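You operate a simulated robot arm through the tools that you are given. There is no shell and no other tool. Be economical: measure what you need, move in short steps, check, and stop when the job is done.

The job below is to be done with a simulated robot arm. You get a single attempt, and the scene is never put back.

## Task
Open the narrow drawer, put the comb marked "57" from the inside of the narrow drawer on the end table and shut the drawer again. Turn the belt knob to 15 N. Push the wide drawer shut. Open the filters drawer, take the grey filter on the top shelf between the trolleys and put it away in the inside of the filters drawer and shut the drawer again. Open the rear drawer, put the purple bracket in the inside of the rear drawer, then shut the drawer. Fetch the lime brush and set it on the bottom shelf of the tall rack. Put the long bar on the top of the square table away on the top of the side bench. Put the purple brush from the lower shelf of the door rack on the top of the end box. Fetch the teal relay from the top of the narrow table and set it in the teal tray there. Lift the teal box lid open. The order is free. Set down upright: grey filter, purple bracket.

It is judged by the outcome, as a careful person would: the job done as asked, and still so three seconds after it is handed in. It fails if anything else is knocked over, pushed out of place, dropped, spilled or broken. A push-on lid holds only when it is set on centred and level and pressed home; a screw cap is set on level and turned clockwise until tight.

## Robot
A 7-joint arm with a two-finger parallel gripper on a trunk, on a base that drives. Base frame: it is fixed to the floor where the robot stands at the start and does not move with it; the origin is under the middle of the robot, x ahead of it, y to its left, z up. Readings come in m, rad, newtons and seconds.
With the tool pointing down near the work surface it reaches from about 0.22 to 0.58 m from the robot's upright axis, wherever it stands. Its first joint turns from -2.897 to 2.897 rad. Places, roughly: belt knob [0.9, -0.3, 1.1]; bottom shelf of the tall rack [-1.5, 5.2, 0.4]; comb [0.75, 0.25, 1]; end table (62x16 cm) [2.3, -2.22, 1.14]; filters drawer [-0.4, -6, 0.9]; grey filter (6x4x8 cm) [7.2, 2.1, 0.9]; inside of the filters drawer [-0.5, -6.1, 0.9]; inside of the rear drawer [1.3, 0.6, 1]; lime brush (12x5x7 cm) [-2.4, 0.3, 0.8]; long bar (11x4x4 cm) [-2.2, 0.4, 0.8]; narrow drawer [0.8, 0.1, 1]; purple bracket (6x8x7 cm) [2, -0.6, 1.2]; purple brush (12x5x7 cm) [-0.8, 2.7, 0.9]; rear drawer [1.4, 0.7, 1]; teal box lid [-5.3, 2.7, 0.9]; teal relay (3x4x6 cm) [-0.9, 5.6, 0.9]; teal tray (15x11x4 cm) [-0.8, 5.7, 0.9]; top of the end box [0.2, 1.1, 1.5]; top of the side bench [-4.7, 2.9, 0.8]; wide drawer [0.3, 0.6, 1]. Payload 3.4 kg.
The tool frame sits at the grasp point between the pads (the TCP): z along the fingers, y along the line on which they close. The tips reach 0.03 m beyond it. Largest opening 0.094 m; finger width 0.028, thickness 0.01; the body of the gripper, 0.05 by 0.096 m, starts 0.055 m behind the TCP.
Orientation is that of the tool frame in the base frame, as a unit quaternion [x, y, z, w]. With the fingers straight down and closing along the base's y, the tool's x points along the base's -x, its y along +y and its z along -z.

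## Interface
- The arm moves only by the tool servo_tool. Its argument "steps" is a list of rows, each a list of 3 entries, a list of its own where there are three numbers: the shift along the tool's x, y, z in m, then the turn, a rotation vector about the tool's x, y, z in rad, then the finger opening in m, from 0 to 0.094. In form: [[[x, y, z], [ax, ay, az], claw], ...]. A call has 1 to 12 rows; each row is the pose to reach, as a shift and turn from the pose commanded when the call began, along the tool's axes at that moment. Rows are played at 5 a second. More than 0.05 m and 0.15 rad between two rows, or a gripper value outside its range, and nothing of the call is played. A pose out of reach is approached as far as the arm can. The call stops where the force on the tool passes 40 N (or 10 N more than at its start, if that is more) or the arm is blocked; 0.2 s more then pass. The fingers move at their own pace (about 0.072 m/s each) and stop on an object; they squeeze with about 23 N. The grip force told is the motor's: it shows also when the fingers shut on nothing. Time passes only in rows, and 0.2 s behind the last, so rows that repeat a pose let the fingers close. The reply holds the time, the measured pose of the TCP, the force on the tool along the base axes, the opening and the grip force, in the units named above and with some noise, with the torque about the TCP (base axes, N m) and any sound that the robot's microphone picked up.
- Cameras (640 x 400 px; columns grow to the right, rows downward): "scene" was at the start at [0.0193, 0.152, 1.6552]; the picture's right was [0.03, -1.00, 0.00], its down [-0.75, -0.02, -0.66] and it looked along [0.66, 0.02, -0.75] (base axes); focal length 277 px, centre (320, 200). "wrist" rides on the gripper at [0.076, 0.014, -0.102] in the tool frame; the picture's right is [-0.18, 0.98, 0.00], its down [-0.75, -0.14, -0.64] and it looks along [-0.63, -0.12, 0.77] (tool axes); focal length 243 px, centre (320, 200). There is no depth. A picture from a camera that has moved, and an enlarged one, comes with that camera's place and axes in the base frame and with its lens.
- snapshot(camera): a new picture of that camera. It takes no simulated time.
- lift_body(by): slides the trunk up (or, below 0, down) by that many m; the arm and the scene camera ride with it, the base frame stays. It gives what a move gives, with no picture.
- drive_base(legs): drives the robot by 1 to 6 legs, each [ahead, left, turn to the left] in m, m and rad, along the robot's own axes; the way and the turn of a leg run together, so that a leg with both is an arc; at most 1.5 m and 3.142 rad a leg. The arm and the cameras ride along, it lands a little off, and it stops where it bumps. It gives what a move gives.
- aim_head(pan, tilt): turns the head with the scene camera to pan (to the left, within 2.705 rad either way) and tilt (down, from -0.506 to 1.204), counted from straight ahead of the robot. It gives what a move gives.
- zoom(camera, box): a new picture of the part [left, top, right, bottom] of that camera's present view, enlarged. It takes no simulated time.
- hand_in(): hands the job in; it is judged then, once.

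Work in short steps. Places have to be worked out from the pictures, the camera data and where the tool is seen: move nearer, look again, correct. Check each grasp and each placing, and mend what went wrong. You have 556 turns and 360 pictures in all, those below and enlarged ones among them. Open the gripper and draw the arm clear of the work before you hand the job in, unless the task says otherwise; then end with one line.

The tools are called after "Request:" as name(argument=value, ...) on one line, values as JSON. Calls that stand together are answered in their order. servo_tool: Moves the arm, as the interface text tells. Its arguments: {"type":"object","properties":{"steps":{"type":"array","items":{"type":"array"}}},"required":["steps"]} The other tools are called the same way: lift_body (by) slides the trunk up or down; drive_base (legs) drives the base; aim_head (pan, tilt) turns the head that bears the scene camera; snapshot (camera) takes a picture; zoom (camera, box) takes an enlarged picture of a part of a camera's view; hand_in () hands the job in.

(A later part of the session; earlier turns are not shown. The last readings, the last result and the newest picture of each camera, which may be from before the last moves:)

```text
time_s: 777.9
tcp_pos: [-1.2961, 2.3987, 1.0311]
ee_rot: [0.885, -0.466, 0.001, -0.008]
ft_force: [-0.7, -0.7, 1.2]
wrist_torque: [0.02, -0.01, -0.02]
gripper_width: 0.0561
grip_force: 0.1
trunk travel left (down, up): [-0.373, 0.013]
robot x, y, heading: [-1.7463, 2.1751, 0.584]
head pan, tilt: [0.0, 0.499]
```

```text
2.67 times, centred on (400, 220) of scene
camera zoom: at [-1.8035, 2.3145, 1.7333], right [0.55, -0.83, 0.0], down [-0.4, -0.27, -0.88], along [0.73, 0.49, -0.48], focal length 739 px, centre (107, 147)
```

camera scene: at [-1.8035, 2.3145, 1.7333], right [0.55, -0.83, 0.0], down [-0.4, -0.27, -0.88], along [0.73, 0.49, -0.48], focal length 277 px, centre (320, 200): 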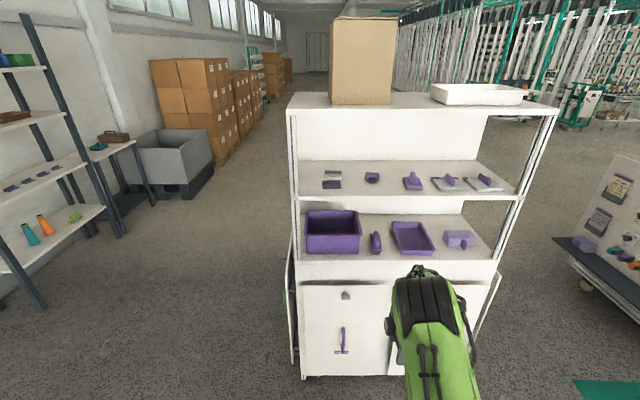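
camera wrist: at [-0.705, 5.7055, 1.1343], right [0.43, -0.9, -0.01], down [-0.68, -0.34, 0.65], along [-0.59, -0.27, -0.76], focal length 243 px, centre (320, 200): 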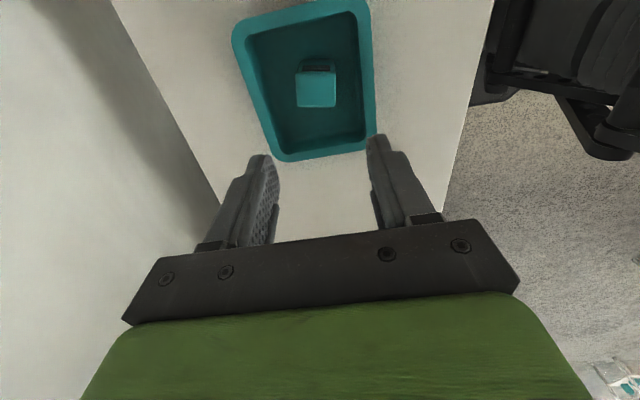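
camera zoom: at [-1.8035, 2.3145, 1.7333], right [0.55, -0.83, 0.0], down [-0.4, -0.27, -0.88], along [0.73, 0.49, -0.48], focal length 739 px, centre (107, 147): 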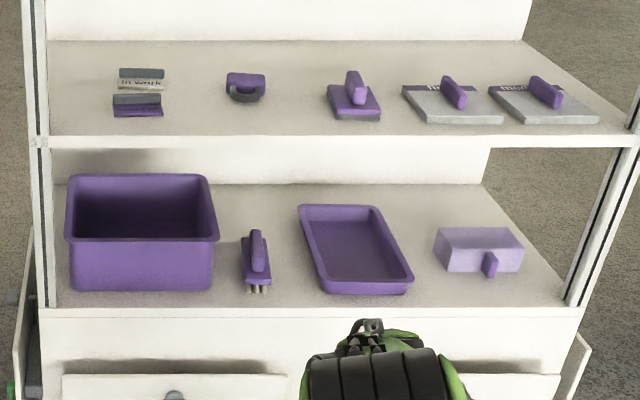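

The purple brush lies with its length pointing inward, between bin and tray. I retract, return the tool to neutral yaw and approach.

Request:
servo_tool(steps=[[[0, 0.03, -0.02], [0, 0.015, 0.14], 0.06], [[0, 0.06, -0.04], [0, 0.015, 0.28], 0.07], [[0, 0.09, -0.06], [0, 0.015, 0.42], 0.07], [[0, 0.11, -0.08], [0, 0.015, 0.56], 0.07], [[0, 0.13, -0.09], [0, 0.015, 0.7], 0.07], [[0, 0.14, -0.09], [0, 0.015, 0.84], 0.07], [[0, 0.14, -0.09], [0, 0.015, 0.98], 0.07], [[0, 0.14, -0.09], [0, 0.015, 1.12], 0.07], [[0, 0.14, -0.09], [0, 0.015, 1.26], 0.07], [[0, 0.14, -0.09], [0, 0.015, 1.4], 0.07], [[0, 0.14, -0.09], [0, 0.015, 1.52], 0.07]])

Request:
drive_base(legs=[[0.3, -0.1, 0.025]])

Request:
aim_head(pan=0.0, tilt=0.7)

Request:
snapshot(camera="scene")

Request:
snapshot(camera="wrist")

```text
time_s: 780.3
tcp_pos: [-1.4123, 2.3179, 1.1196]
ee_rot: [-0.319, 0.948, -0.001, 0.004]
ft_force: [0.0, -0.4, 0.6]
wrist_torque: [0.01, -0.04, -0.03]
gripper_width: 0.0701
grip_force: 0.1
trunk travel left (down, up): [-0.373, 0.013]
robot x, y, heading: [-1.7442, 2.1742, 0.586]
head pan, tilt: [0.0, 0.499]
```

```text
time_s: 782.4
tcp_pos: [-1.1176, 2.4135, 1.1208]
ee_rot: [-0.334, 0.943, -0.001, 0.003]
ft_force: [0.3, -0.2, 0.4]
wrist_torque: [0.0, 0.03, 0.02]
gripper_width: 0.0701
grip_force: 0.1
trunk travel left (down, up): [-0.373, 0.013]
robot x, y, heading: [-1.4472, 2.2613, 0.613]
head pan, tilt: [0.0, 0.499]
```

```text
time_s: 783.1
tcp_pos: [-1.1182, 2.4119, 1.1199]
ee_rot: [-0.334, 0.943, -0.001, 0.003]
ft_force: [0.0, 0.1, 0.1]
wrist_torque: [-0.01, 0.0, -0.01]
gripper_width: 0.07
grip_force: 0.1
trunk travel left (down, up): [-0.373, 0.013]
robot x, y, heading: [-1.4489, 2.2585, 0.615]
head pan, tilt: [0.0, 0.7]
```

```text
105 pictures are left
camera scene: at [-1.5139, 2.395, 1.7157], right [0.58, -0.82, 0.0], down [-0.53, -0.37, -0.77], along [0.63, 0.44, -0.64], focal length 277 px, centre (320, 200)
```

scene: 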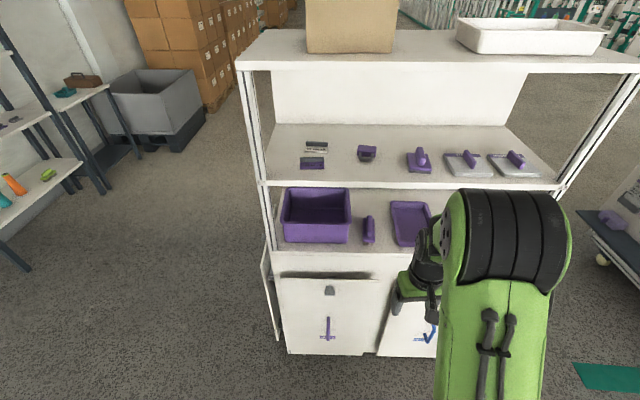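

```text
104 pictures are left
camera wrist: at [-1.1885, 2.3767, 1.2224], right [-0.48, 0.88, 0.0], down [0.67, 0.36, 0.65], along [0.57, 0.3, -0.76], focal length 243 px, centre (320, 200)
```

wrist: 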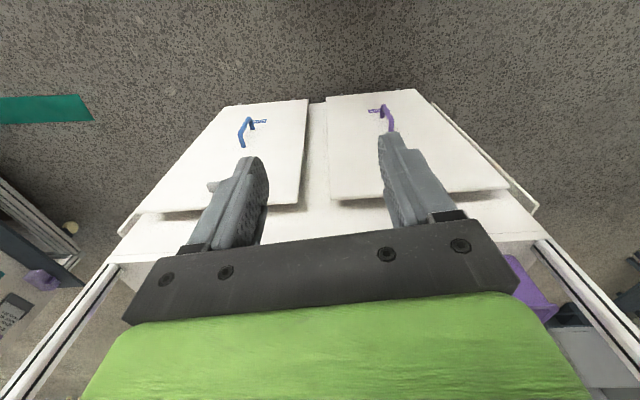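

Request:
zoom(camera="scene", box=[270, 170, 450, 290])

```text
3.33 times, centred on (360, 230) of scene
camera zoom: at [-1.5139, 2.395, 1.7157], right [0.58, -0.82, 0.0], down [-0.53, -0.37, -0.77], along [0.63, 0.44, -0.64], focal length 923 px, centre (187, 100)
```

zoom: 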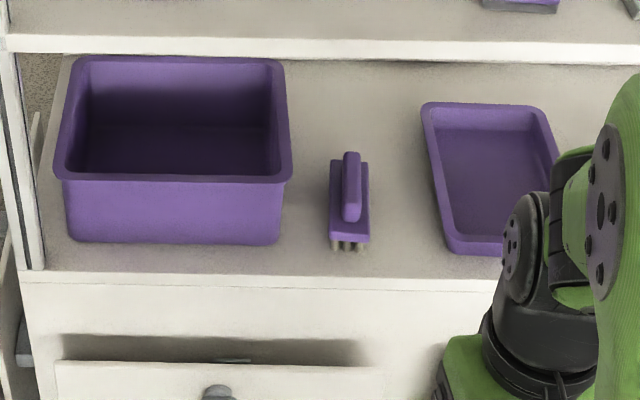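

Brush centre ≈(u 0.76, v −0.037) with 0.14 rad yaw to the right. I drive 0.18 m closer, yaw the tool and tilt it forward to a pre-grasp in front of the shelf.

Request:
drive_base(legs=[[0.18, 0, 0]])

Request:
servo_tool(steps=[[[0, 0, 0], [0, 0, 0.11], 0.07], [[0, 0, 0], [0, 0, 0.209], 0.07]])

Request:
servo_tool(steps=[[[-0.01, 0.008, 0.01], [0, -0.145, 0], 0.07], [[-0.03, 0.016, 0.025], [0, -0.29, 0], 0.07], [[-0.05, 0.024, 0.04], [0, -0.435, 0], 0.07], [[-0.07, 0.032, 0.055], [0, -0.58, 0], 0.07], [[-0.09, 0.04, 0.07], [0, -0.725, 0], 0.07], [[-0.1185, 0.0474, 0.088], [0, -0.87, 0], 0.07]])

Request:
snapshot(camera="wrist")

Request:
snapshot(camera="scene")

```text
time_s: 784.6
tcp_pos: [-0.9707, 2.5187, 1.1199]
ee_rot: [-0.335, 0.942, -0.002, 0.003]
ft_force: [-0.1, -0.2, -0.9]
wrist_torque: [0.02, -0.02, 0.02]
gripper_width: 0.0703
grip_force: 0.1
trunk travel left (down, up): [-0.373, 0.013]
robot x, y, heading: [-1.3014, 2.362, 0.621]
head pan, tilt: [0.0, 0.7]
```

```text
time_s: 785.2
tcp_pos: [-0.9704, 2.5193, 1.1181]
ee_rot: [-0.233, 0.972, -0.001, 0.002]
ft_force: [-0.1, -0.3, 1.0]
wrist_torque: [0.0, 0.01, 0.03]
gripper_width: 0.0699
grip_force: 0.1
trunk travel left (down, up): [-0.373, 0.013]
robot x, y, heading: [-1.3033, 2.3646, 0.62]
head pan, tilt: [0.0, 0.7]
```

```text
time_s: 786.6
tcp_pos: [-0.8849, 2.6187, 1.0324]
ee_rot: [-0.214, 0.88, 0.098, 0.413]
ft_force: [0.2, 0.1, -0.8]
wrist_torque: [-0.04, -0.04, 0.02]
gripper_width: 0.07
grip_force: 0.1
trunk travel left (down, up): [-0.373, 0.013]
robot x, y, heading: [-1.299, 2.3661, 0.621]
head pan, tilt: [0.0, 0.7]
```

```text
102 pictures are left
camera wrist: at [-1.006, 2.5731, 1.0396], right [-0.34, 0.93, 0.14], down [0.05, -0.13, 0.99], along [0.94, 0.35, -0.01], focal length 243 px, centre (320, 200)
```

wrist: 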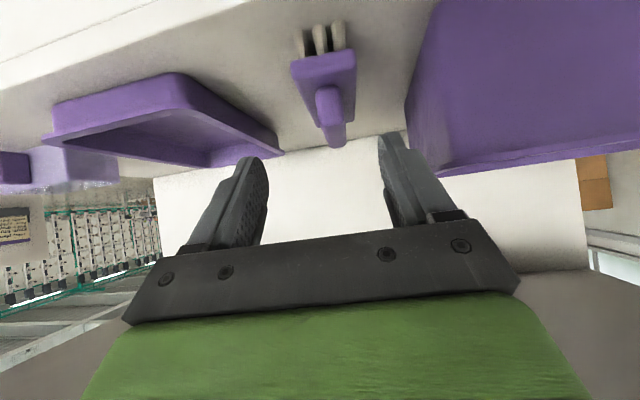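

```text
101 pictures are left
camera scene: at [-1.3652, 2.5015, 1.7155], right [0.58, -0.82, 0.0], down [-0.53, -0.37, -0.76], along [0.62, 0.44, -0.65], focal length 277 px, centre (320, 200)
```

scene: 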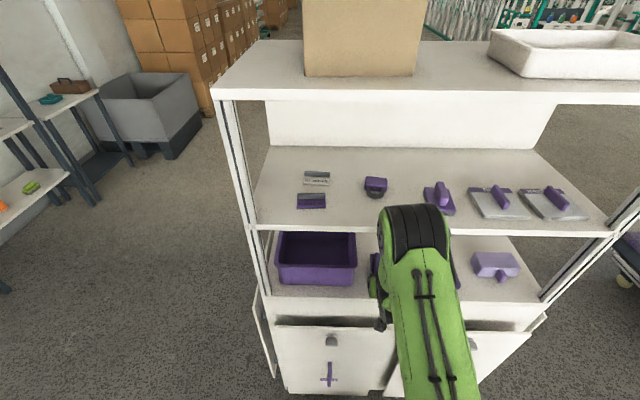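

The brush is straight ahead between the fingers' planes. I advance 8 cm along the tool and look.

Request:
servo_tool(steps=[[[0, 0.003, 0.03], [0, 0, 0], 0.07], [[0, 0.004, 0.06], [0, 0, 0], 0.07], [[0, 0.004, 0.085], [0, 0, 0], 0.07]])

Request:
snapshot(camera="wrist")

```text
time_s: 787.4
tcp_pos: [-0.8285, 2.6477, 0.9769]
ee_rot: [-0.214, 0.88, 0.098, 0.412]
ft_force: [0.8, -0.1, -0.1]
wrist_torque: [-0.02, -0.02, 0.01]
gripper_width: 0.0697
grip_force: 0.1
trunk travel left (down, up): [-0.373, 0.013]
robot x, y, heading: [-1.3001, 2.366, 0.618]
head pan, tilt: [0.0, 0.7]
```

```text
100 pictures are left
camera wrist: at [-0.9492, 2.6028, 0.9849], right [-0.34, 0.93, 0.14], down [0.05, -0.13, 0.99], along [0.94, 0.35, -0.01], focal length 243 px, centre (320, 200)
```

wrist: 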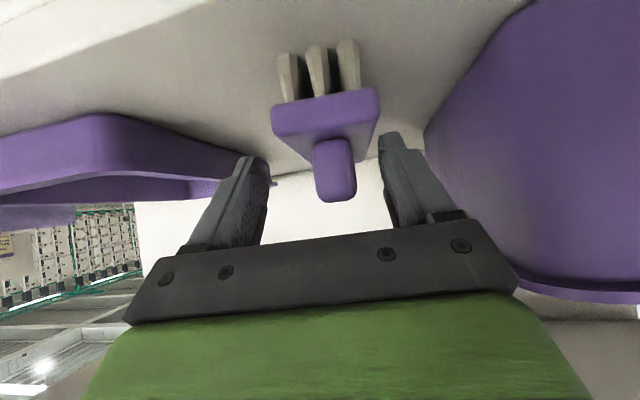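

I advance another 4 cm and close on the brush plate.

Request:
servo_tool(steps=[[[0, 0.001, 0.015], [0, 0, 0], 0.07], [[0, 0.002, 0.028], [0, 0, 0], 0.07], [[0, 0.002, 0.036], [0, 0, 0], 0.07], [[0, 0.002, 0.036], [0, 0, 0], 0.04], [[0, 0.002, 0.036], [0, 0, 0], 0.02], [[0, 0.002, 0.036], [0, 0, 0], 0.01], [[0, 0.002, 0.036], [0, 0, 0], 0.01]])

Request:
snapshot(camera="wrist")

```text
time_s: 789.0
tcp_pos: [-0.8053, 2.6632, 0.9547]
ee_rot: [-0.212, 0.881, 0.097, 0.412]
ft_force: [-0.1, 0.3, 1.0]
wrist_torque: [0.06, -0.03, 0.01]
gripper_width: 0.0487
grip_force: 23.2
trunk travel left (down, up): [-0.373, 0.013]
robot x, y, heading: [-1.2982, 2.3608, 0.617]
head pan, tilt: [0.0, 0.7]
```

```text
99 pictures are left
camera wrist: at [-0.9266, 2.6174, 0.9618], right [-0.34, 0.93, 0.14], down [0.05, -0.13, 0.99], along [0.94, 0.35, -0.01], focal length 243 px, centre (320, 200)
```

wrist: 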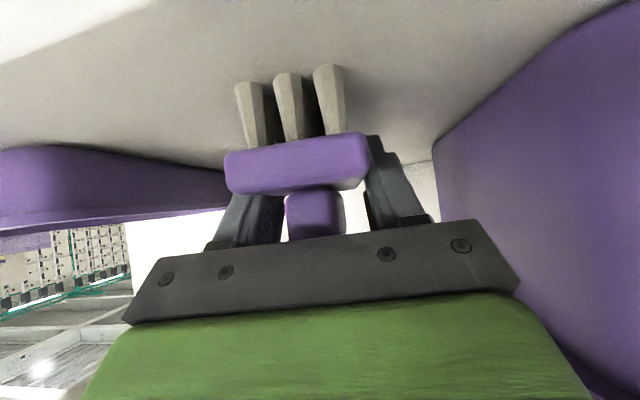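

Gripped (49 mm, plate). I lift 3 cm and draw straight back out.

Request:
servo_tool(steps=[[[-0.011, 0, -0.01], [0, 0, 0], 0.01], [[-0.023, 0, -0.019], [0, 0, 0], 0.01], [[-0.023, 0, -0.019], [0, 0, 0], 0.01]])

Request:
snapshot(camera="wrist")

```text
time_s: 789.8
tcp_pos: [-0.8057, 2.6634, 0.985]
ee_rot: [-0.214, 0.881, 0.098, 0.412]
ft_force: [0.3, 0.2, -1.0]
wrist_torque: [0.01, 0.03, 0.02]
gripper_width: 0.0486
grip_force: 23.1
trunk travel left (down, up): [-0.373, 0.013]
robot x, y, heading: [-1.2974, 2.365, 0.623]
head pan, tilt: [0.0, 0.7]
```

```text
98 pictures are left
camera wrist: at [-0.927, 2.6176, 0.992], right [-0.34, 0.93, 0.14], down [0.05, -0.13, 0.99], along [0.94, 0.35, -0.01], focal length 243 px, centre (320, 200)
```

wrist: 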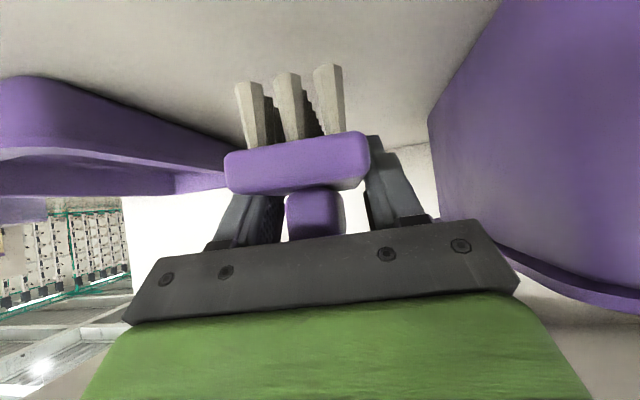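

Lifted clean. I back the base away.

Request:
drive_base(legs=[[-0.45, 0, 0]])

Request:
snapshot(camera="scene")

Request:
snapshot(camera="wrist")

```text
time_s: 792.5
tcp_pos: [-1.1697, 2.4038, 0.9852]
ee_rot: [-0.212, 0.88, 0.097, 0.413]
ft_force: [0.3, 0.7, -1.4]
wrist_torque: [0.01, -0.01, 0.0]
gripper_width: 0.0489
grip_force: 23.0
trunk travel left (down, up): [-0.373, 0.013]
robot x, y, heading: [-1.6653, 2.1033, 0.617]
head pan, tilt: [0.0, 0.7]
```

```text
97 pictures are left
camera scene: at [-1.731, 2.2411, 1.7157], right [0.58, -0.82, 0.0], down [-0.53, -0.37, -0.77], along [0.62, 0.44, -0.64], focal length 277 px, centre (320, 200)
```

scene: 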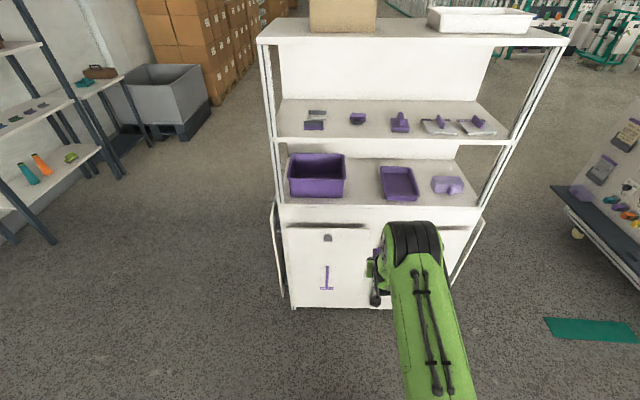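

```text
96 pictures are left
camera wrist: at [-1.2917, 2.3582, 0.9921], right [-0.34, 0.93, 0.14], down [0.05, -0.13, 0.99], along [0.94, 0.35, -0.01], focal length 243 px, centre (320, 200)
```

wrist: 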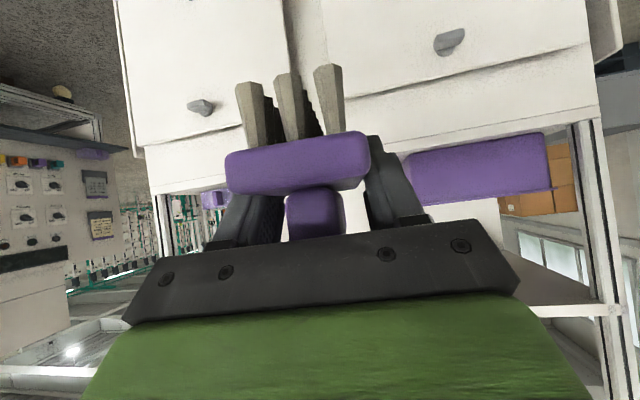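

Brush in hand, rack otherwise unchanged. The end box top is at z≈1.5, so I test reaching up with the tool tilt kept.

Request:
servo_tool(steps=[[[-0.034, 0, -0.029], [0, 0, 0], 0.01], [[-0.068, 0, -0.058], [0, 0, 0], 0.01], [[-0.102, 0, -0.087], [0, 0, 0], 0.01], [[-0.136, 0, -0.116], [0, 0, 0], 0.01], [[-0.17, 0, -0.145], [0, 0, 0], 0.01], [[-0.204, 0, -0.174], [0, 0, 0], 0.01], [[-0.238, 0, -0.203], [0, 0, 0], 0.01], [[-0.272, 0, -0.232], [0, 0, 0], 0.01], [[-0.306, 0, -0.261], [0, 0, 0], 0.01], [[-0.34, 0, -0.29], [0, 0, 0], 0.01], [[-0.374, 0, -0.319], [0, 0, 0], 0.01], [[-0.408, 0, -0.348], [0, 0, 0], 0.01]])

```text
time_s: 795.1
tcp_pos: [-1.1754, 2.4009, 1.5191]
ee_rot: [-0.214, 0.881, 0.098, 0.411]
ft_force: [0.0, 0.4, -0.9]
wrist_torque: [-0.01, -0.01, -0.01]
gripper_width: 0.0488
grip_force: 22.7
trunk travel left (down, up): [-0.373, 0.013]
robot x, y, heading: [-1.664, 2.1038, 0.621]
head pan, tilt: [0.0, 0.7]
```

It reaches. I go 8 cm higher for clearance.

Request:
servo_tool(steps=[[[-0.034, 0, -0.029], [0, 0, 0], 0.01], [[-0.068, 0, -0.058], [0, 0, 0], 0.01]])

```text
time_s: 795.7
tcp_pos: [-1.1825, 2.3955, 1.5572]
ee_rot: [-0.212, 0.88, 0.097, 0.413]
ft_force: [-0.5, 0.8, -0.9]
wrist_torque: [0.02, -0.02, -0.02]
gripper_width: 0.0487
grip_force: 22.2
out of reach, approached as far as the arm can: row 1, 2
trunk travel left (down, up): [-0.373, 0.013]
robot x, y, heading: [-1.6649, 2.1055, 0.621]
head pan, tilt: [0.0, 0.7]
```

Limit is ~1.557 here. I back off 0.25 m and drive right to face the end box.

Request:
drive_base(legs=[[-0.25, 0, -0.008], [0, -1.0, 0], [0, -0.93, 0]])

Request:
aim_head(pan=0.0, tilt=0.4)

Request:
snapshot(camera="scene")

Request:
snapshot(camera="wrist")

```text
time_s: 806.8
tcp_pos: [-0.2758, 0.6539, 1.5581]
ee_rot: [-0.21, 0.881, 0.097, 0.412]
ft_force: [-0.8, -0.6, -1.6]
wrist_torque: [0.03, -0.02, -0.01]
gripper_width: 0.0487
grip_force: 23.4
trunk travel left (down, up): [-0.373, 0.013]
robot x, y, heading: [-0.7654, 0.364, 0.608]
head pan, tilt: [0.0, 0.7]
```

```text
time_s: 807.6
tcp_pos: [-0.2754, 0.6534, 1.5578]
ee_rot: [-0.209, 0.882, 0.096, 0.412]
ft_force: [-0.7, 1.1, -1.4]
wrist_torque: [0.01, 0.02, 0.01]
gripper_width: 0.0487
grip_force: 23.2
trunk travel left (down, up): [-0.373, 0.013]
robot x, y, heading: [-0.7633, 0.3671, 0.608]
head pan, tilt: [0.0, 0.4]
```

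```text
95 pictures are left
camera scene: at [-0.8217, 0.5068, 1.7424], right [0.57, -0.82, 0.0], down [-0.32, -0.22, -0.92], along [0.76, 0.53, -0.39], focal length 277 px, centre (320, 200)
```

scene: 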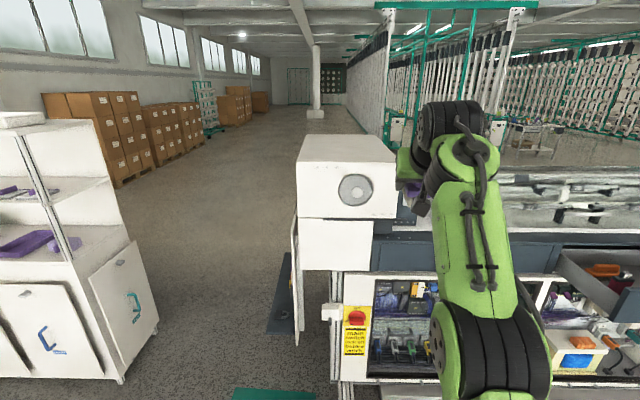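

```text
94 pictures are left
camera wrist: at [-0.3985, 0.6097, 1.5646], right [-0.34, 0.93, 0.14], down [0.05, -0.13, 0.99], along [0.94, 0.34, -0.01], focal length 243 px, centre (320, 200)
```

wrist: 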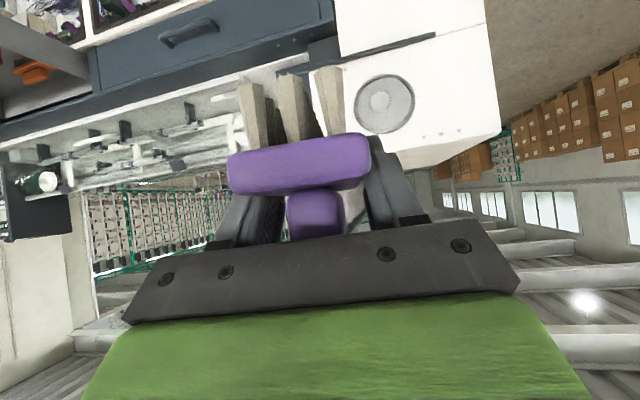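

The box top: front edge U≈0.535, left edge V≈0.955, z≈1.49. I approach its front-left corner diagonally, keeping the base off the floor foot.

Request:
drive_base(legs=[[0, 0.517, 0], [0, 0, -0.78], [0.3, 0.3, 0]])

Request:
aim_head(pan=0.0, tilt=0.5)

Request:
snapshot(camera="scene")

Request:
snapshot(camera="wrist")

```text
time_s: 815.0
tcp_pos: [-0.1591, 0.9057, 1.5568]
ee_rot: [0.14, 0.895, -0.068, 0.419]
ft_force: [0.2, -0.2, -0.6]
wrist_torque: [-0.01, 0.01, -0.06]
gripper_width: 0.0487
grip_force: 23.0
trunk travel left (down, up): [-0.373, 0.013]
robot x, y, heading: [-0.7074, 1.0386, -0.17]
head pan, tilt: [0.0, 0.4]
```

```text
time_s: 815.6
tcp_pos: [-0.1606, 0.9059, 1.5579]
ee_rot: [0.139, 0.895, -0.066, 0.418]
ft_force: [0.9, 0.6, -1.4]
wrist_torque: [0.0, -0.01, -0.01]
gripper_width: 0.0487
grip_force: 23.0
trunk travel left (down, up): [-0.373, 0.013]
robot x, y, heading: [-0.7102, 1.0448, -0.167]
head pan, tilt: [0.0, 0.499]
```

```text
93 pictures are left
camera scene: at [-0.6517, 1.1823, 1.7334], right [-0.17, -0.99, 0.0], down [-0.47, 0.08, -0.88], along [0.87, -0.15, -0.48], focal length 277 px, centre (320, 200)
```

scene: 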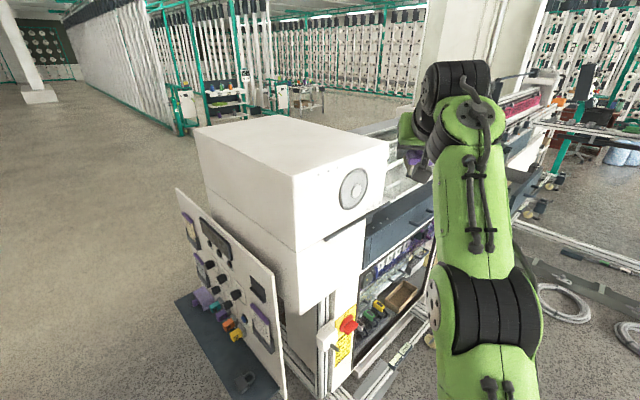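

```text
92 pictures are left
camera wrist: at [-0.2783, 0.9579, 1.5645], right [0.41, 0.9, 0.14], down [-0.05, -0.13, 0.99], along [0.91, -0.42, -0.01], focal length 243 px, centre (320, 200)
```

wrist: 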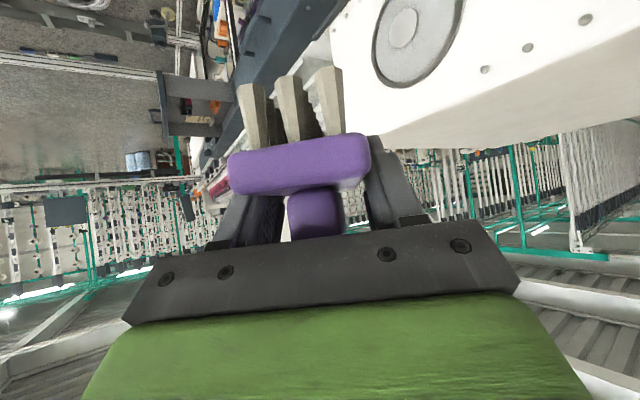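

Refined: box corner at U≈0.555, V≈0.99. I drive the remaining 0.16 m ahead, 0.22 m left; the brush clears the top by ~3 cm.

Request:
drive_base(legs=[[0, 0.225, 0], [0.15, 0, 0]])

Request:
snapshot(camera="scene")

Request:
snapshot(camera="wrist")

```text
time_s: 818.3
tcp_pos: [0.0242, 1.0993, 1.5581]
ee_rot: [0.141, 0.895, -0.068, 0.418]
ft_force: [0.1, -0.1, -1.2]
wrist_torque: [-0.01, 0.01, 0.0]
gripper_width: 0.0489
grip_force: 23.4
trunk travel left (down, up): [-0.373, 0.013]
robot x, y, heading: [-0.5276, 1.2372, -0.17]
head pan, tilt: [0.0, 0.499]
```

```text
91 pictures are left
camera scene: at [-0.4679, 1.3788, 1.7334], right [-0.17, -0.99, 0.0], down [-0.47, 0.08, -0.88], along [0.87, -0.15, -0.48], focal length 277 px, centre (320, 200)
```

scene: 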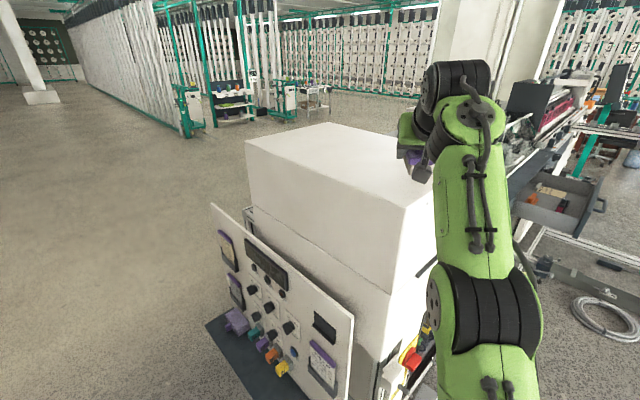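

```text
90 pictures are left
camera wrist: at [-0.0948, 1.1538, 1.5648], right [0.42, 0.9, 0.14], down [-0.05, -0.13, 0.99], along [0.91, -0.42, -0.01], focal length 243 px, centre (320, 200)
```

wrist: 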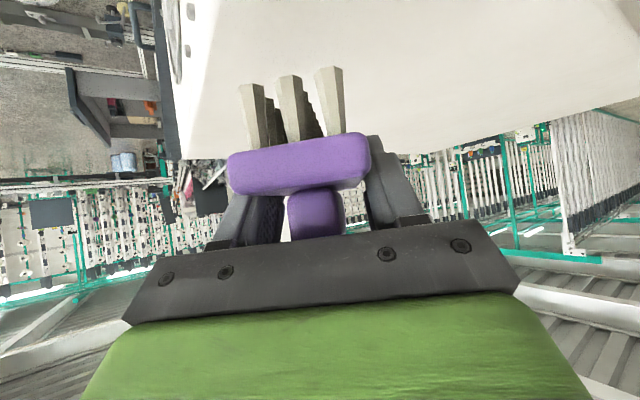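

The brush hovers over the box near its front edge; I move 3 cm further ahead and left, then lower.

Request:
drive_base(legs=[[0.03, 0.03, 0]])

Request:
servo_tool(steps=[[[0.008, 0, 0.006], [0, 0, 0], 0.01], [[0.012, 0, 0.01], [0, 0, 0], 0.01], [[0.016, 0, 0.0135], [0, 0, 0], 0.01], [[0.02, 0, 0.017], [0, 0, 0], 0.01], [[0.024, 0, 0.02], [0, 0, 0], 0.01], [[0.028, 0, 0.0236], [0, 0, 0], 0.01], [[0.032, 0, 0.027], [0, 0, 0], 0.01], [[0.036, 0, 0.03], [0, 0, 0], 0.01], [[0.04, 0, 0.034], [0, 0, 0], 0.01]])

Request:
snapshot(camera="wrist")

```text
time_s: 819.2
tcp_pos: [0.0557, 1.1254, 1.5583]
ee_rot: [0.141, 0.894, -0.067, 0.42]
ft_force: [0.6, -0.2, -1.0]
wrist_torque: [-0.02, -0.01, -0.04]
gripper_width: 0.0485
grip_force: 22.4
trunk travel left (down, up): [-0.373, 0.013]
robot x, y, heading: [-0.4919, 1.2642, -0.172]
head pan, tilt: [0.0, 0.499]
```

```text
time_s: 821.2
tcp_pos: [0.0566, 1.1258, 1.5089]
ee_rot: [0.141, 0.892, -0.069, 0.423]
ft_force: [3.1, -0.6, 16.8]
wrist_torque: [0.04, 0.13, 0.0]
gripper_width: 0.049
grip_force: 23.1
trunk travel left (down, up): [-0.373, 0.013]
robot x, y, heading: [-0.4917, 1.2626, -0.172]
head pan, tilt: [0.0, 0.499]
```

```text
89 pictures are left
camera wrist: at [-0.0616, 1.1787, 1.5144], right [0.41, 0.9, 0.14], down [-0.06, -0.13, 0.99], along [0.91, -0.42, 0.0], focal length 243 px, centre (320, 200)
```

wrist: 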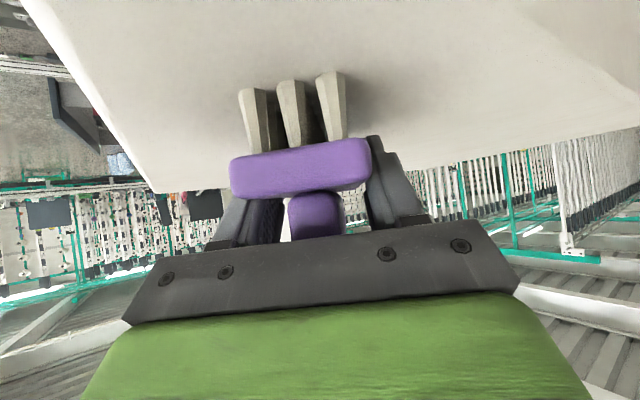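

Contact (17 N): the brush rests on the box. I open the fingers and withdraw along the tool axis.

Request:
servo_tool(steps=[[[0, 0, 0], [0, 0, 0], 0.045], [[0, 0, 0], [0, 0, 0], 0.06], [[0, 0, 0], [0, 0, 0], 0.07], [[0, 0, -0.02], [0, 0, 0], 0.07], [[0, 0, -0.05], [0, 0, 0], 0.07], [[0, 0, -0.09], [0, 0, 0], 0.07], [[0, 0, -0.12], [0, 0, 0], 0.07]])

Request:
snapshot(camera="wrist")

```text
time_s: 822.8
tcp_pos: [-0.0313, 1.1532, 1.5817]
ee_rot: [0.14, 0.895, -0.068, 0.419]
ft_force: [-0.7, 0.0, -0.8]
wrist_torque: [0.0, 0.05, 0.0]
gripper_width: 0.0701
grip_force: 0.1
trunk travel left (down, up): [-0.373, 0.013]
robot x, y, heading: [-0.4925, 1.2626, -0.174]
head pan, tilt: [0.0, 0.499]
```

```text
88 pictures are left
camera wrist: at [-0.1499, 1.2065, 1.5888], right [0.42, 0.9, 0.14], down [-0.05, -0.13, 0.99], along [0.91, -0.42, -0.01], focal length 243 px, centre (320, 200)
```

wrist: 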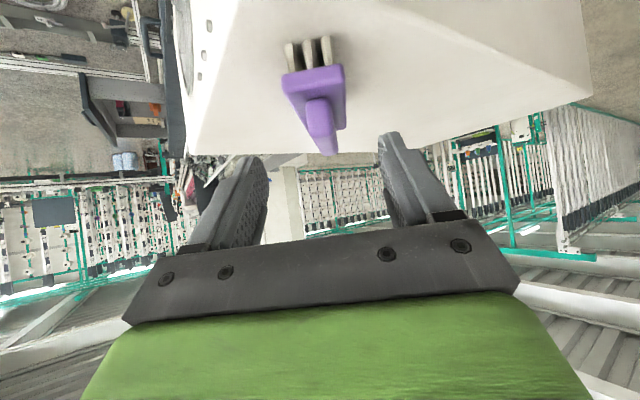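

The purple brush stands on the end box. I back off, turn square to the machine and drive to the narrow drawer.

Request:
drive_base(legs=[[-0.5, 0, 0], [0, 0, 0.784], [-0.4, 0, 0], [0, -1.0, 0], [0, -0.95, 0]])

Request:
servo_tool(steps=[[[0.034, 0, 0.029], [0, 0.1, -0.03], 0.05], [[0.068, 0, 0.058], [0, 0.22, -0.06], 0.03], [[0.1, 0, 0.08], [0, 0.36, -0.09], 0.0], [[0.13, 0, 0.1], [0, 0.5, -0.12], 0.0], [[0.16, 0, 0.12], [0, 0.5, -0.14], 0.0], [[0.19, 0, 0.14], [0, 0.5, -0.14], 0.0]])

Request:
aim_head(pan=0.0, tilt=0.7)

Request:
snapshot(camera="scene")

```text
time_s: 839.3
tcp_pos: [0.2519, -0.2149, 1.5809]
ee_rot: [-0.223, 0.878, 0.102, 0.411]
ft_force: [0.2, 0.1, 0.6]
wrist_torque: [0.04, 0.01, 0.03]
gripper_width: 0.0699
grip_force: 0.0
trunk travel left (down, up): [-0.373, 0.013]
robot x, y, heading: [-0.1434, -0.4732, 0.642]
head pan, tilt: [0.0, 0.499]
```

```text
time_s: 840.7
tcp_pos: [0.2422, -0.2192, 1.3422]
ee_rot: [-0.3, 0.935, 0.015, 0.188]
ft_force: [0.3, 0.9, 0.3]
wrist_torque: [-0.06, 0.0, 0.01]
gripper_width: 0.0002
grip_force: 22.9
trunk travel left (down, up): [-0.373, 0.013]
robot x, y, heading: [-0.1419, -0.4749, 0.639]
head pan, tilt: [0.0, 0.499]
```

```text
time_s: 841.4
tcp_pos: [0.2409, -0.2185, 1.3434]
ee_rot: [-0.301, 0.935, 0.016, 0.187]
ft_force: [-1.1, 0.0, -0.7]
wrist_torque: [0.02, 0.0, 0.01]
gripper_width: 0.0002
grip_force: 23.4
trunk travel left (down, up): [-0.373, 0.013]
robot x, y, heading: [-0.1409, -0.4702, 0.639]
head pan, tilt: [0.0, 0.7]
```

```text
87 pictures are left
camera scene: at [-0.2131, -0.3387, 1.7157], right [0.6, -0.8, 0.0], down [-0.52, -0.38, -0.77], along [0.61, 0.46, -0.64], focal length 277 px, centre (320, 200)
```

scene: 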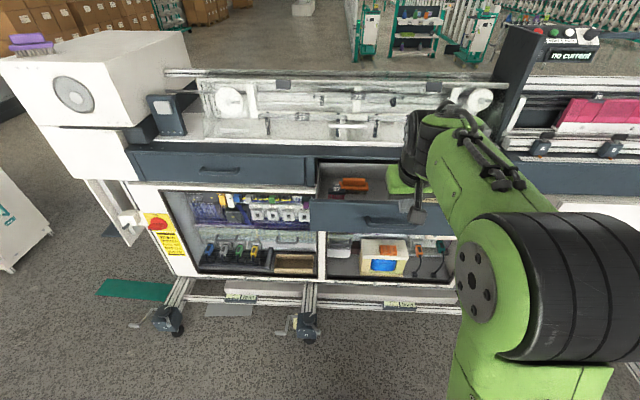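

The brush is seen on the end box. Now I square up and prepare to push the narrow drawer shut with tilted, closed fingers beside its handle.

Request:
drive_base(legs=[[0, 0, -0.028]])

Request:
lift_body(by=-0.2)

Request:
servo_tool(steps=[[[0, 0.02, 0.01], [0, -0.13, 0], 0], [[0, 0.045, 0.02], [0, -0.26, 0], 0], [[0, 0.07, 0.03], [0, -0.39, 0], 0]])

Request:
snapshot(camera="wrist")

Request:
snapshot(camera="scene")

```text
time_s: 842.1
tcp_pos: [0.2475, -0.2299, 1.3432]
ee_rot: [-0.287, 0.939, 0.013, 0.188]
ft_force: [0.2, -0.2, -0.2]
wrist_torque: [0.0, -0.01, 0.02]
gripper_width: 0.0
grip_force: 23.1
trunk travel left (down, up): [-0.373, 0.013]
robot x, y, heading: [-0.1432, -0.4728, 0.61]
head pan, tilt: [0.0, 0.7]
```

```text
time_s: 844.3
tcp_pos: [0.248, -0.2301, 1.1436]
ee_rot: [-0.287, 0.939, 0.013, 0.189]
ft_force: [0.0, -0.1, 0.6]
wrist_torque: [0.0, -0.02, 0.02]
gripper_width: 0.0001
grip_force: 22.9
trunk travel left (down, up): [-0.173, 0.213]
robot x, y, heading: [-0.1423, -0.4741, 0.609]
head pan, tilt: [0.0, 0.7]
```

```text
time_s: 845.1
tcp_pos: [0.2191, -0.1673, 1.111]
ee_rot: [-0.28, 0.884, 0.068, 0.367]
ft_force: [0.3, 1.0, 0.6]
wrist_torque: [-0.03, 0.0, 0.01]
gripper_width: 0.0
grip_force: 22.8
trunk travel left (down, up): [-0.173, 0.213]
robot x, y, heading: [-0.1411, -0.4743, 0.615]
head pan, tilt: [0.0, 0.7]
```

```text
86 pictures are left
camera wrist: at [0.1046, -0.223, 1.1313], right [-0.43, 0.9, 0.04], down [0.12, 0.01, 0.99], along [0.9, 0.43, -0.11], focal length 243 px, centre (320, 200)
```

wrist: 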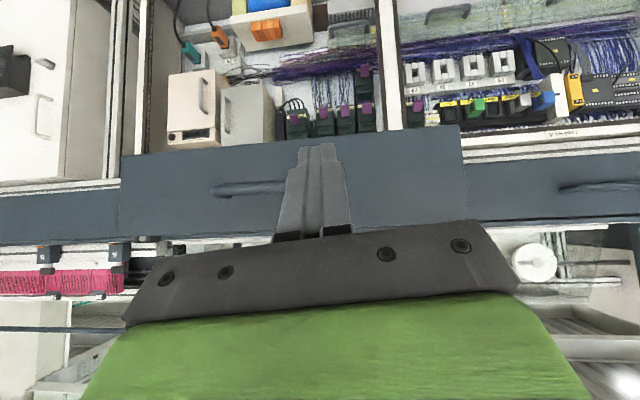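

```text
85 pictures are left
camera scene: at [-0.2096, -0.3361, 1.5158], right [0.57, -0.82, 0.0], down [-0.53, -0.37, -0.76], along [0.63, 0.44, -0.64], focal length 277 px, centre (320, 200)
```

scene: 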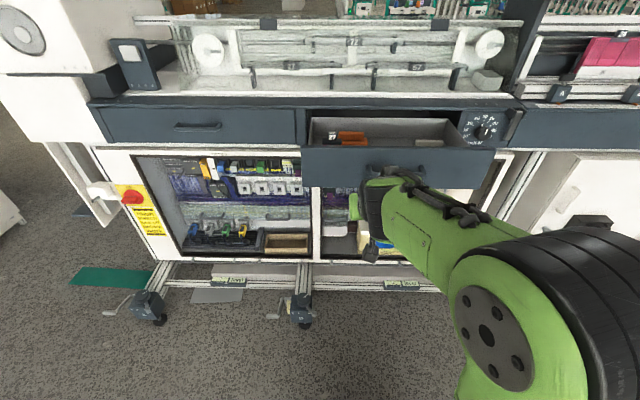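

The fingers are near the handle's left end; I shift 5 cm more to the left and drive forward to push.

Request:
servo_tool(steps=[[[0, 0.025, 0], [0, 0, 0], 0], [[0, 0.05, 0], [0, 0, 0], 0]])

Request:
drive_base(legs=[[0.3, 0, 0]])

Request:
snapshot(camera="scene")

Request:
snapshot(camera="wrist")

```text
time_s: 845.7
tcp_pos: [0.1931, -0.1259, 1.1079]
ee_rot: [-0.279, 0.885, 0.068, 0.367]
ft_force: [-0.2, 0.0, -0.9]
wrist_torque: [0.01, -0.03, 0.0]
gripper_width: 0.0001
grip_force: 22.9
trunk travel left (down, up): [-0.173, 0.213]
robot x, y, heading: [-0.1409, -0.4719, 0.614]
head pan, tilt: [0.0, 0.7]
```

```text
time_s: 847.8
tcp_pos: [0.4378, 0.0433, 1.1055]
ee_rot: [-0.279, 0.885, 0.068, 0.367]
ft_force: [0.3, 0.5, -0.1]
wrist_torque: [-0.01, 0.01, -0.03]
gripper_width: 0.0001
grip_force: 23.0
trunk travel left (down, up): [-0.173, 0.213]
robot x, y, heading: [0.0982, -0.299, 0.61]
head pan, tilt: [0.0, 0.7]
```

```text
84 pictures are left
camera scene: at [0.035, -0.1659, 1.5158], right [0.57, -0.82, 0.0], down [-0.53, -0.37, -0.76], along [0.63, 0.44, -0.64], focal length 277 px, centre (320, 200)
```

scene: 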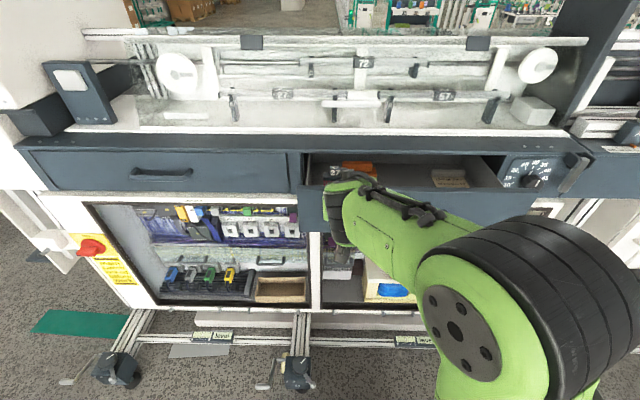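

```text
83 pictures are left
camera wrist: at [0.3222, -0.012, 1.1275], right [-0.43, 0.9, 0.04], down [0.12, 0.01, 0.99], along [0.9, 0.43, -0.11], focal length 243 px, centre (320, 200)
```

wrist: 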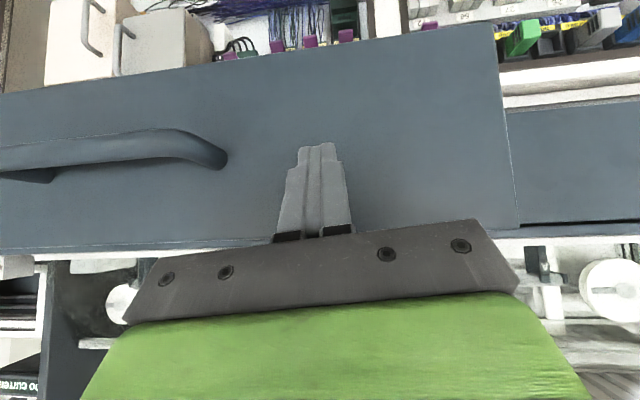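

Part closed. I push the rest with the arm.

Request:
servo_tool(steps=[[[-0.022, 0, 0.021], [0, 0, 0], 0], [[-0.043, 0, 0.042], [0, 0, 0], 0], [[-0.065, 0, 0.062], [0, 0, 0], 0], [[-0.083, 0, 0.08], [0, 0, 0], 0], [[-0.098, 0, 0.094], [0, 0, 0], 0], [[-0.112, 0, 0.108], [0, 0, 0], 0], [[-0.123, 0, 0.118], [0, 0, 0], 0], [[-0.134, 0, 0.129], [0, 0, 0], 0], [[-0.145, 0, 0.14], [0, 0, 0], 0]])

Request:
snapshot(camera="scene")

```text
time_s: 849.4
tcp_pos: [0.574, 0.1308, 1.1065]
ee_rot: [-0.28, 0.887, 0.066, 0.36]
ft_force: [-22.9, -19.1, 8.5]
wrist_torque: [-0.24, -0.04, -0.09]
gripper_width: 0.0
grip_force: 23.6
trunk travel left (down, up): [-0.173, 0.213]
robot x, y, heading: [0.1004, -0.3058, 0.612]
head pan, tilt: [0.0, 0.7]
stopped in row 8: the force on the tool passed its limit at 54 N (the readings are from after the stop); the commanded pose is now the measured one
```

```text
82 pictures are left
camera scene: at [0.0262, -0.1731, 1.5162], right [0.57, -0.82, 0.0], down [-0.52, -0.37, -0.77], along [0.63, 0.44, -0.64], focal length 277 px, centre (320, 200)
```

scene: 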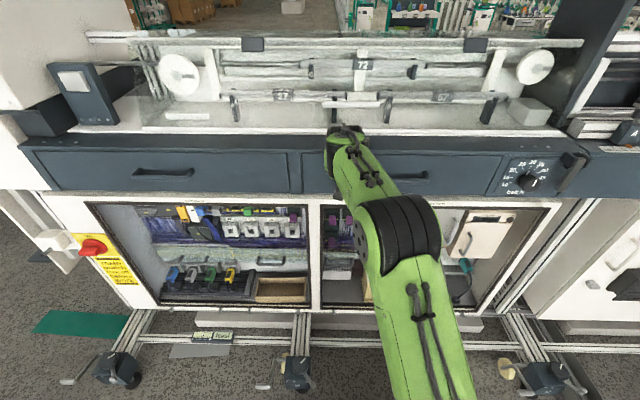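

Request:
zoom(camera="scene", box=[260, 125, 600, 225])

```text
1.88 times, centred on (430, 175) of scene
camera zoom: at [0.0262, -0.1731, 1.5162], right [0.57, -0.82, 0.0], down [-0.52, -0.37, -0.77], along [0.63, 0.44, -0.64], focal length 521 px, centre (113, 247)
```

zoom: 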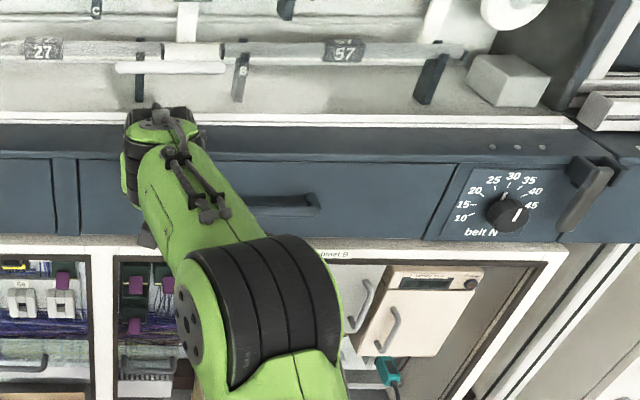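

The narrow drawer is flush shut. I retract the arm and move right to the belt knob for a close look.

Request:
servo_tool(steps=[[[0.029, 0, -0.028], [0, 0, 0], 0], [[0.058, 0, -0.056], [0, 0, 0], 0.02], [[0.087, 0, -0.084], [0, 0, 0], 0.04], [[0.116, 0, -0.112], [0, 0, 0], 0.05], [[0.14, 0, -0.135], [0, 0, 0], 0.06]])

Request:
drive_base(legs=[[-0.1, 0, 0], [0, -0.42, 0]])

Request:
snapshot(camera="scene")

Request:
snapshot(camera="wrist")

```text
time_s: 850.6
tcp_pos: [0.4142, 0.0307, 1.1059]
ee_rot: [-0.282, 0.888, 0.066, 0.358]
ft_force: [-0.2, -0.2, 0.3]
wrist_torque: [-0.02, 0.0, -0.01]
gripper_width: 0.06
grip_force: 0.0
trunk travel left (down, up): [-0.173, 0.213]
robot x, y, heading: [0.0998, -0.3044, 0.612]
head pan, tilt: [0.0, 0.7]
```

```text
time_s: 853.3
tcp_pos: [0.4927, -0.2518, 1.1065]
ee_rot: [-0.281, 0.889, 0.067, 0.357]
ft_force: [-0.3, -0.8, -0.4]
wrist_torque: [0.06, 0.0, 0.01]
gripper_width: 0.06
grip_force: 0.1
trunk travel left (down, up): [-0.173, 0.213]
robot x, y, heading: [0.1803, -0.5904, 0.608]
head pan, tilt: [0.0, 0.7]
stopped in leg 2: the robot was blocked; the commanded pose is now the measured one
```

```text
80 pictures are left
camera scene: at [0.1127, -0.4538, 1.5164], right [0.57, -0.82, 0.0], down [-0.53, -0.37, -0.77], along [0.63, 0.44, -0.64], focal length 277 px, centre (320, 200)
```

scene: 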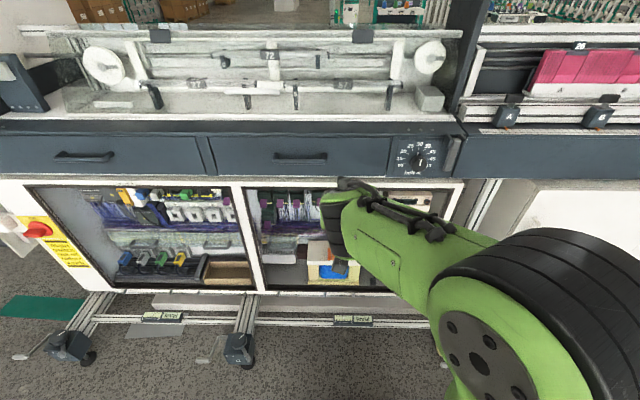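

```text
79 pictures are left
camera wrist: at [0.3779, -0.3083, 1.1298], right [-0.43, 0.9, 0.04], down [0.14, 0.02, 0.99], along [0.89, 0.43, -0.13], focal length 243 px, centre (320, 200)
```

wrist: 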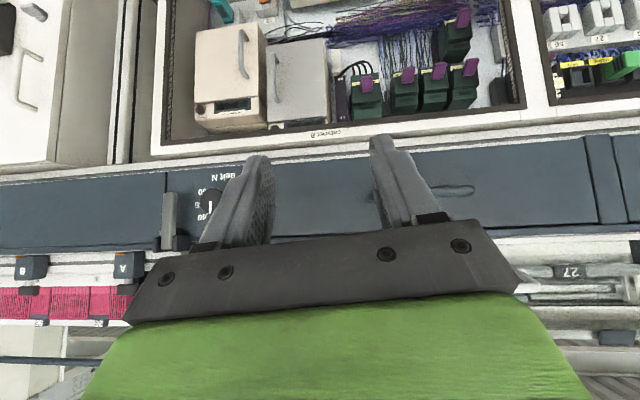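

Blocked on the right, probably by a cable coil on the floor. I ease back left and look there.

Request:
drive_base(legs=[[0, 0.05, 0]])

Request:
aim_head(pan=-1.0, tilt=1.0)

Request:
snapshot(camera="scene")

```text
time_s: 854.2
tcp_pos: [0.459, -0.2059, 1.1063]
ee_rot: [-0.283, 0.888, 0.065, 0.358]
ft_force: [0.1, 0.0, -0.4]
wrist_torque: [-0.04, -0.03, -0.04]
gripper_width: 0.0599
grip_force: 0.1
trunk travel left (down, up): [-0.173, 0.213]
robot x, y, heading: [0.1445, -0.5436, 0.61]
head pan, tilt: [0.0, 0.7]
```

```text
time_s: 855.5
tcp_pos: [0.4606, -0.2078, 1.1065]
ee_rot: [-0.282, 0.888, 0.066, 0.358]
ft_force: [-0.5, 0.0, 0.2]
wrist_torque: [0.0, 0.01, -0.03]
gripper_width: 0.0601
grip_force: 0.1
trunk travel left (down, up): [-0.173, 0.213]
robot x, y, heading: [0.145, -0.5422, 0.61]
head pan, tilt: [-1.0, 1.0]
```

```text
78 pictures are left
camera scene: at [0.0753, -0.4826, 1.4925], right [-0.38, -0.92, 0.0], down [-0.78, 0.32, -0.54], along [0.5, -0.21, -0.84], focal length 277 px, centre (320, 200)
```

scene: 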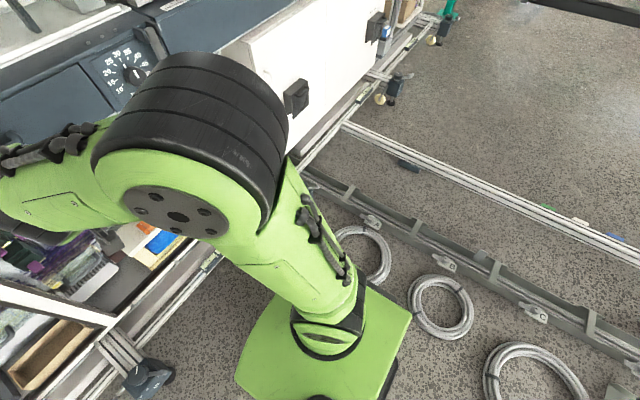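

The coils have not moved. I drive 0.1 m forward here and zoom on the dial to read the pointer.

Request:
drive_base(legs=[[0.09, 0, 0]])

Request:
servo_tool(steps=[[[0.02, 0.03, -0.02], [0, 0, 0], 0.06], [[0.04, 0.06, -0.04], [0, 0, 0], 0.06], [[0.05, 0.1, -0.05], [0, 0, 0], 0.06]])

Request:
aim_head(pan=-0.4, tilt=0.6)

Request:
snapshot(camera="scene")

```text
time_s: 856.6
tcp_pos: [0.5378, -0.1547, 1.1056]
ee_rot: [-0.282, 0.888, 0.065, 0.357]
ft_force: [0.9, -0.6, 0.4]
wrist_torque: [0.0, 0.02, -0.01]
gripper_width: 0.06
grip_force: 0.1
trunk travel left (down, up): [-0.173, 0.213]
robot x, y, heading: [0.2228, -0.4921, 0.605]
head pan, tilt: [-1.0, 1.0]
```

```text
time_s: 857.4
tcp_pos: [0.4184, -0.1066, 1.1026]
ee_rot: [-0.282, 0.888, 0.065, 0.358]
ft_force: [-0.4, 0.3, -0.4]
wrist_torque: [-0.02, -0.03, 0.0]
gripper_width: 0.0602
grip_force: 0.1
trunk travel left (down, up): [-0.173, 0.213]
robot x, y, heading: [0.223, -0.4953, 0.609]
head pan, tilt: [-1.0, 1.0]
```

```text
time_s: 858.4
tcp_pos: [0.42, -0.1104, 1.1023]
ee_rot: [-0.281, 0.888, 0.065, 0.358]
ft_force: [-0.3, 0.2, -0.2]
wrist_torque: [0.05, 0.02, 0.05]
gripper_width: 0.0598
grip_force: 0.0
trunk travel left (down, up): [-0.173, 0.213]
robot x, y, heading: [0.2197, -0.4916, 0.604]
head pan, tilt: [-0.4, 0.6]
```

```text
77 pictures are left
camera scene: at [0.1725, -0.3857, 1.5245], right [0.21, -0.98, 0.0], down [-0.55, -0.12, -0.82], along [0.81, 0.17, -0.57], focal length 277 px, centre (320, 200)
```

scene: 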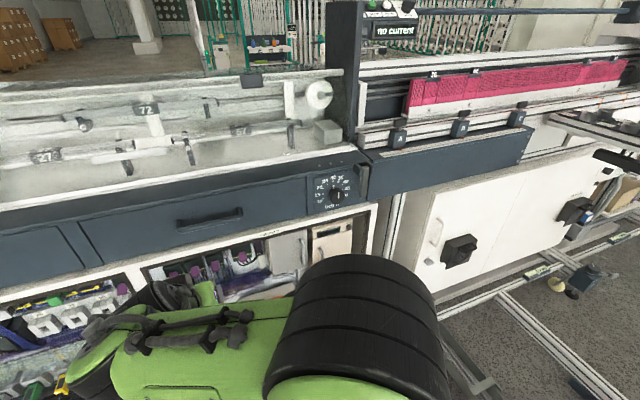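

Request:
zoom(camera="scene", box=[300, 165, 380, 215])

```text
8.00 times, centred on (340, 190) of scene
camera zoom: at [0.1725, -0.3857, 1.5245], right [0.21, -0.98, 0.0], down [-0.55, -0.12, -0.82], along [0.81, 0.17, -0.57], focal length 2216 px, centre (160, 280)
```

zoom: 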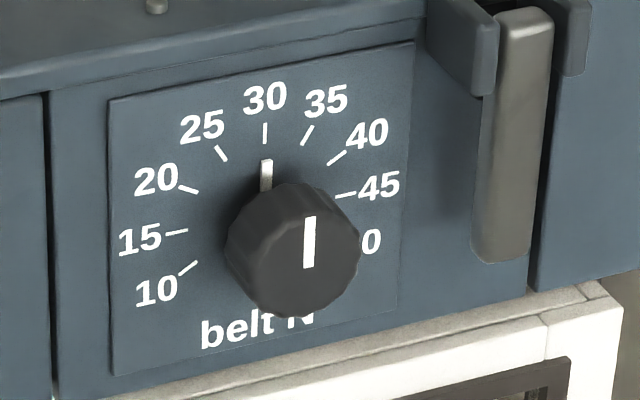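

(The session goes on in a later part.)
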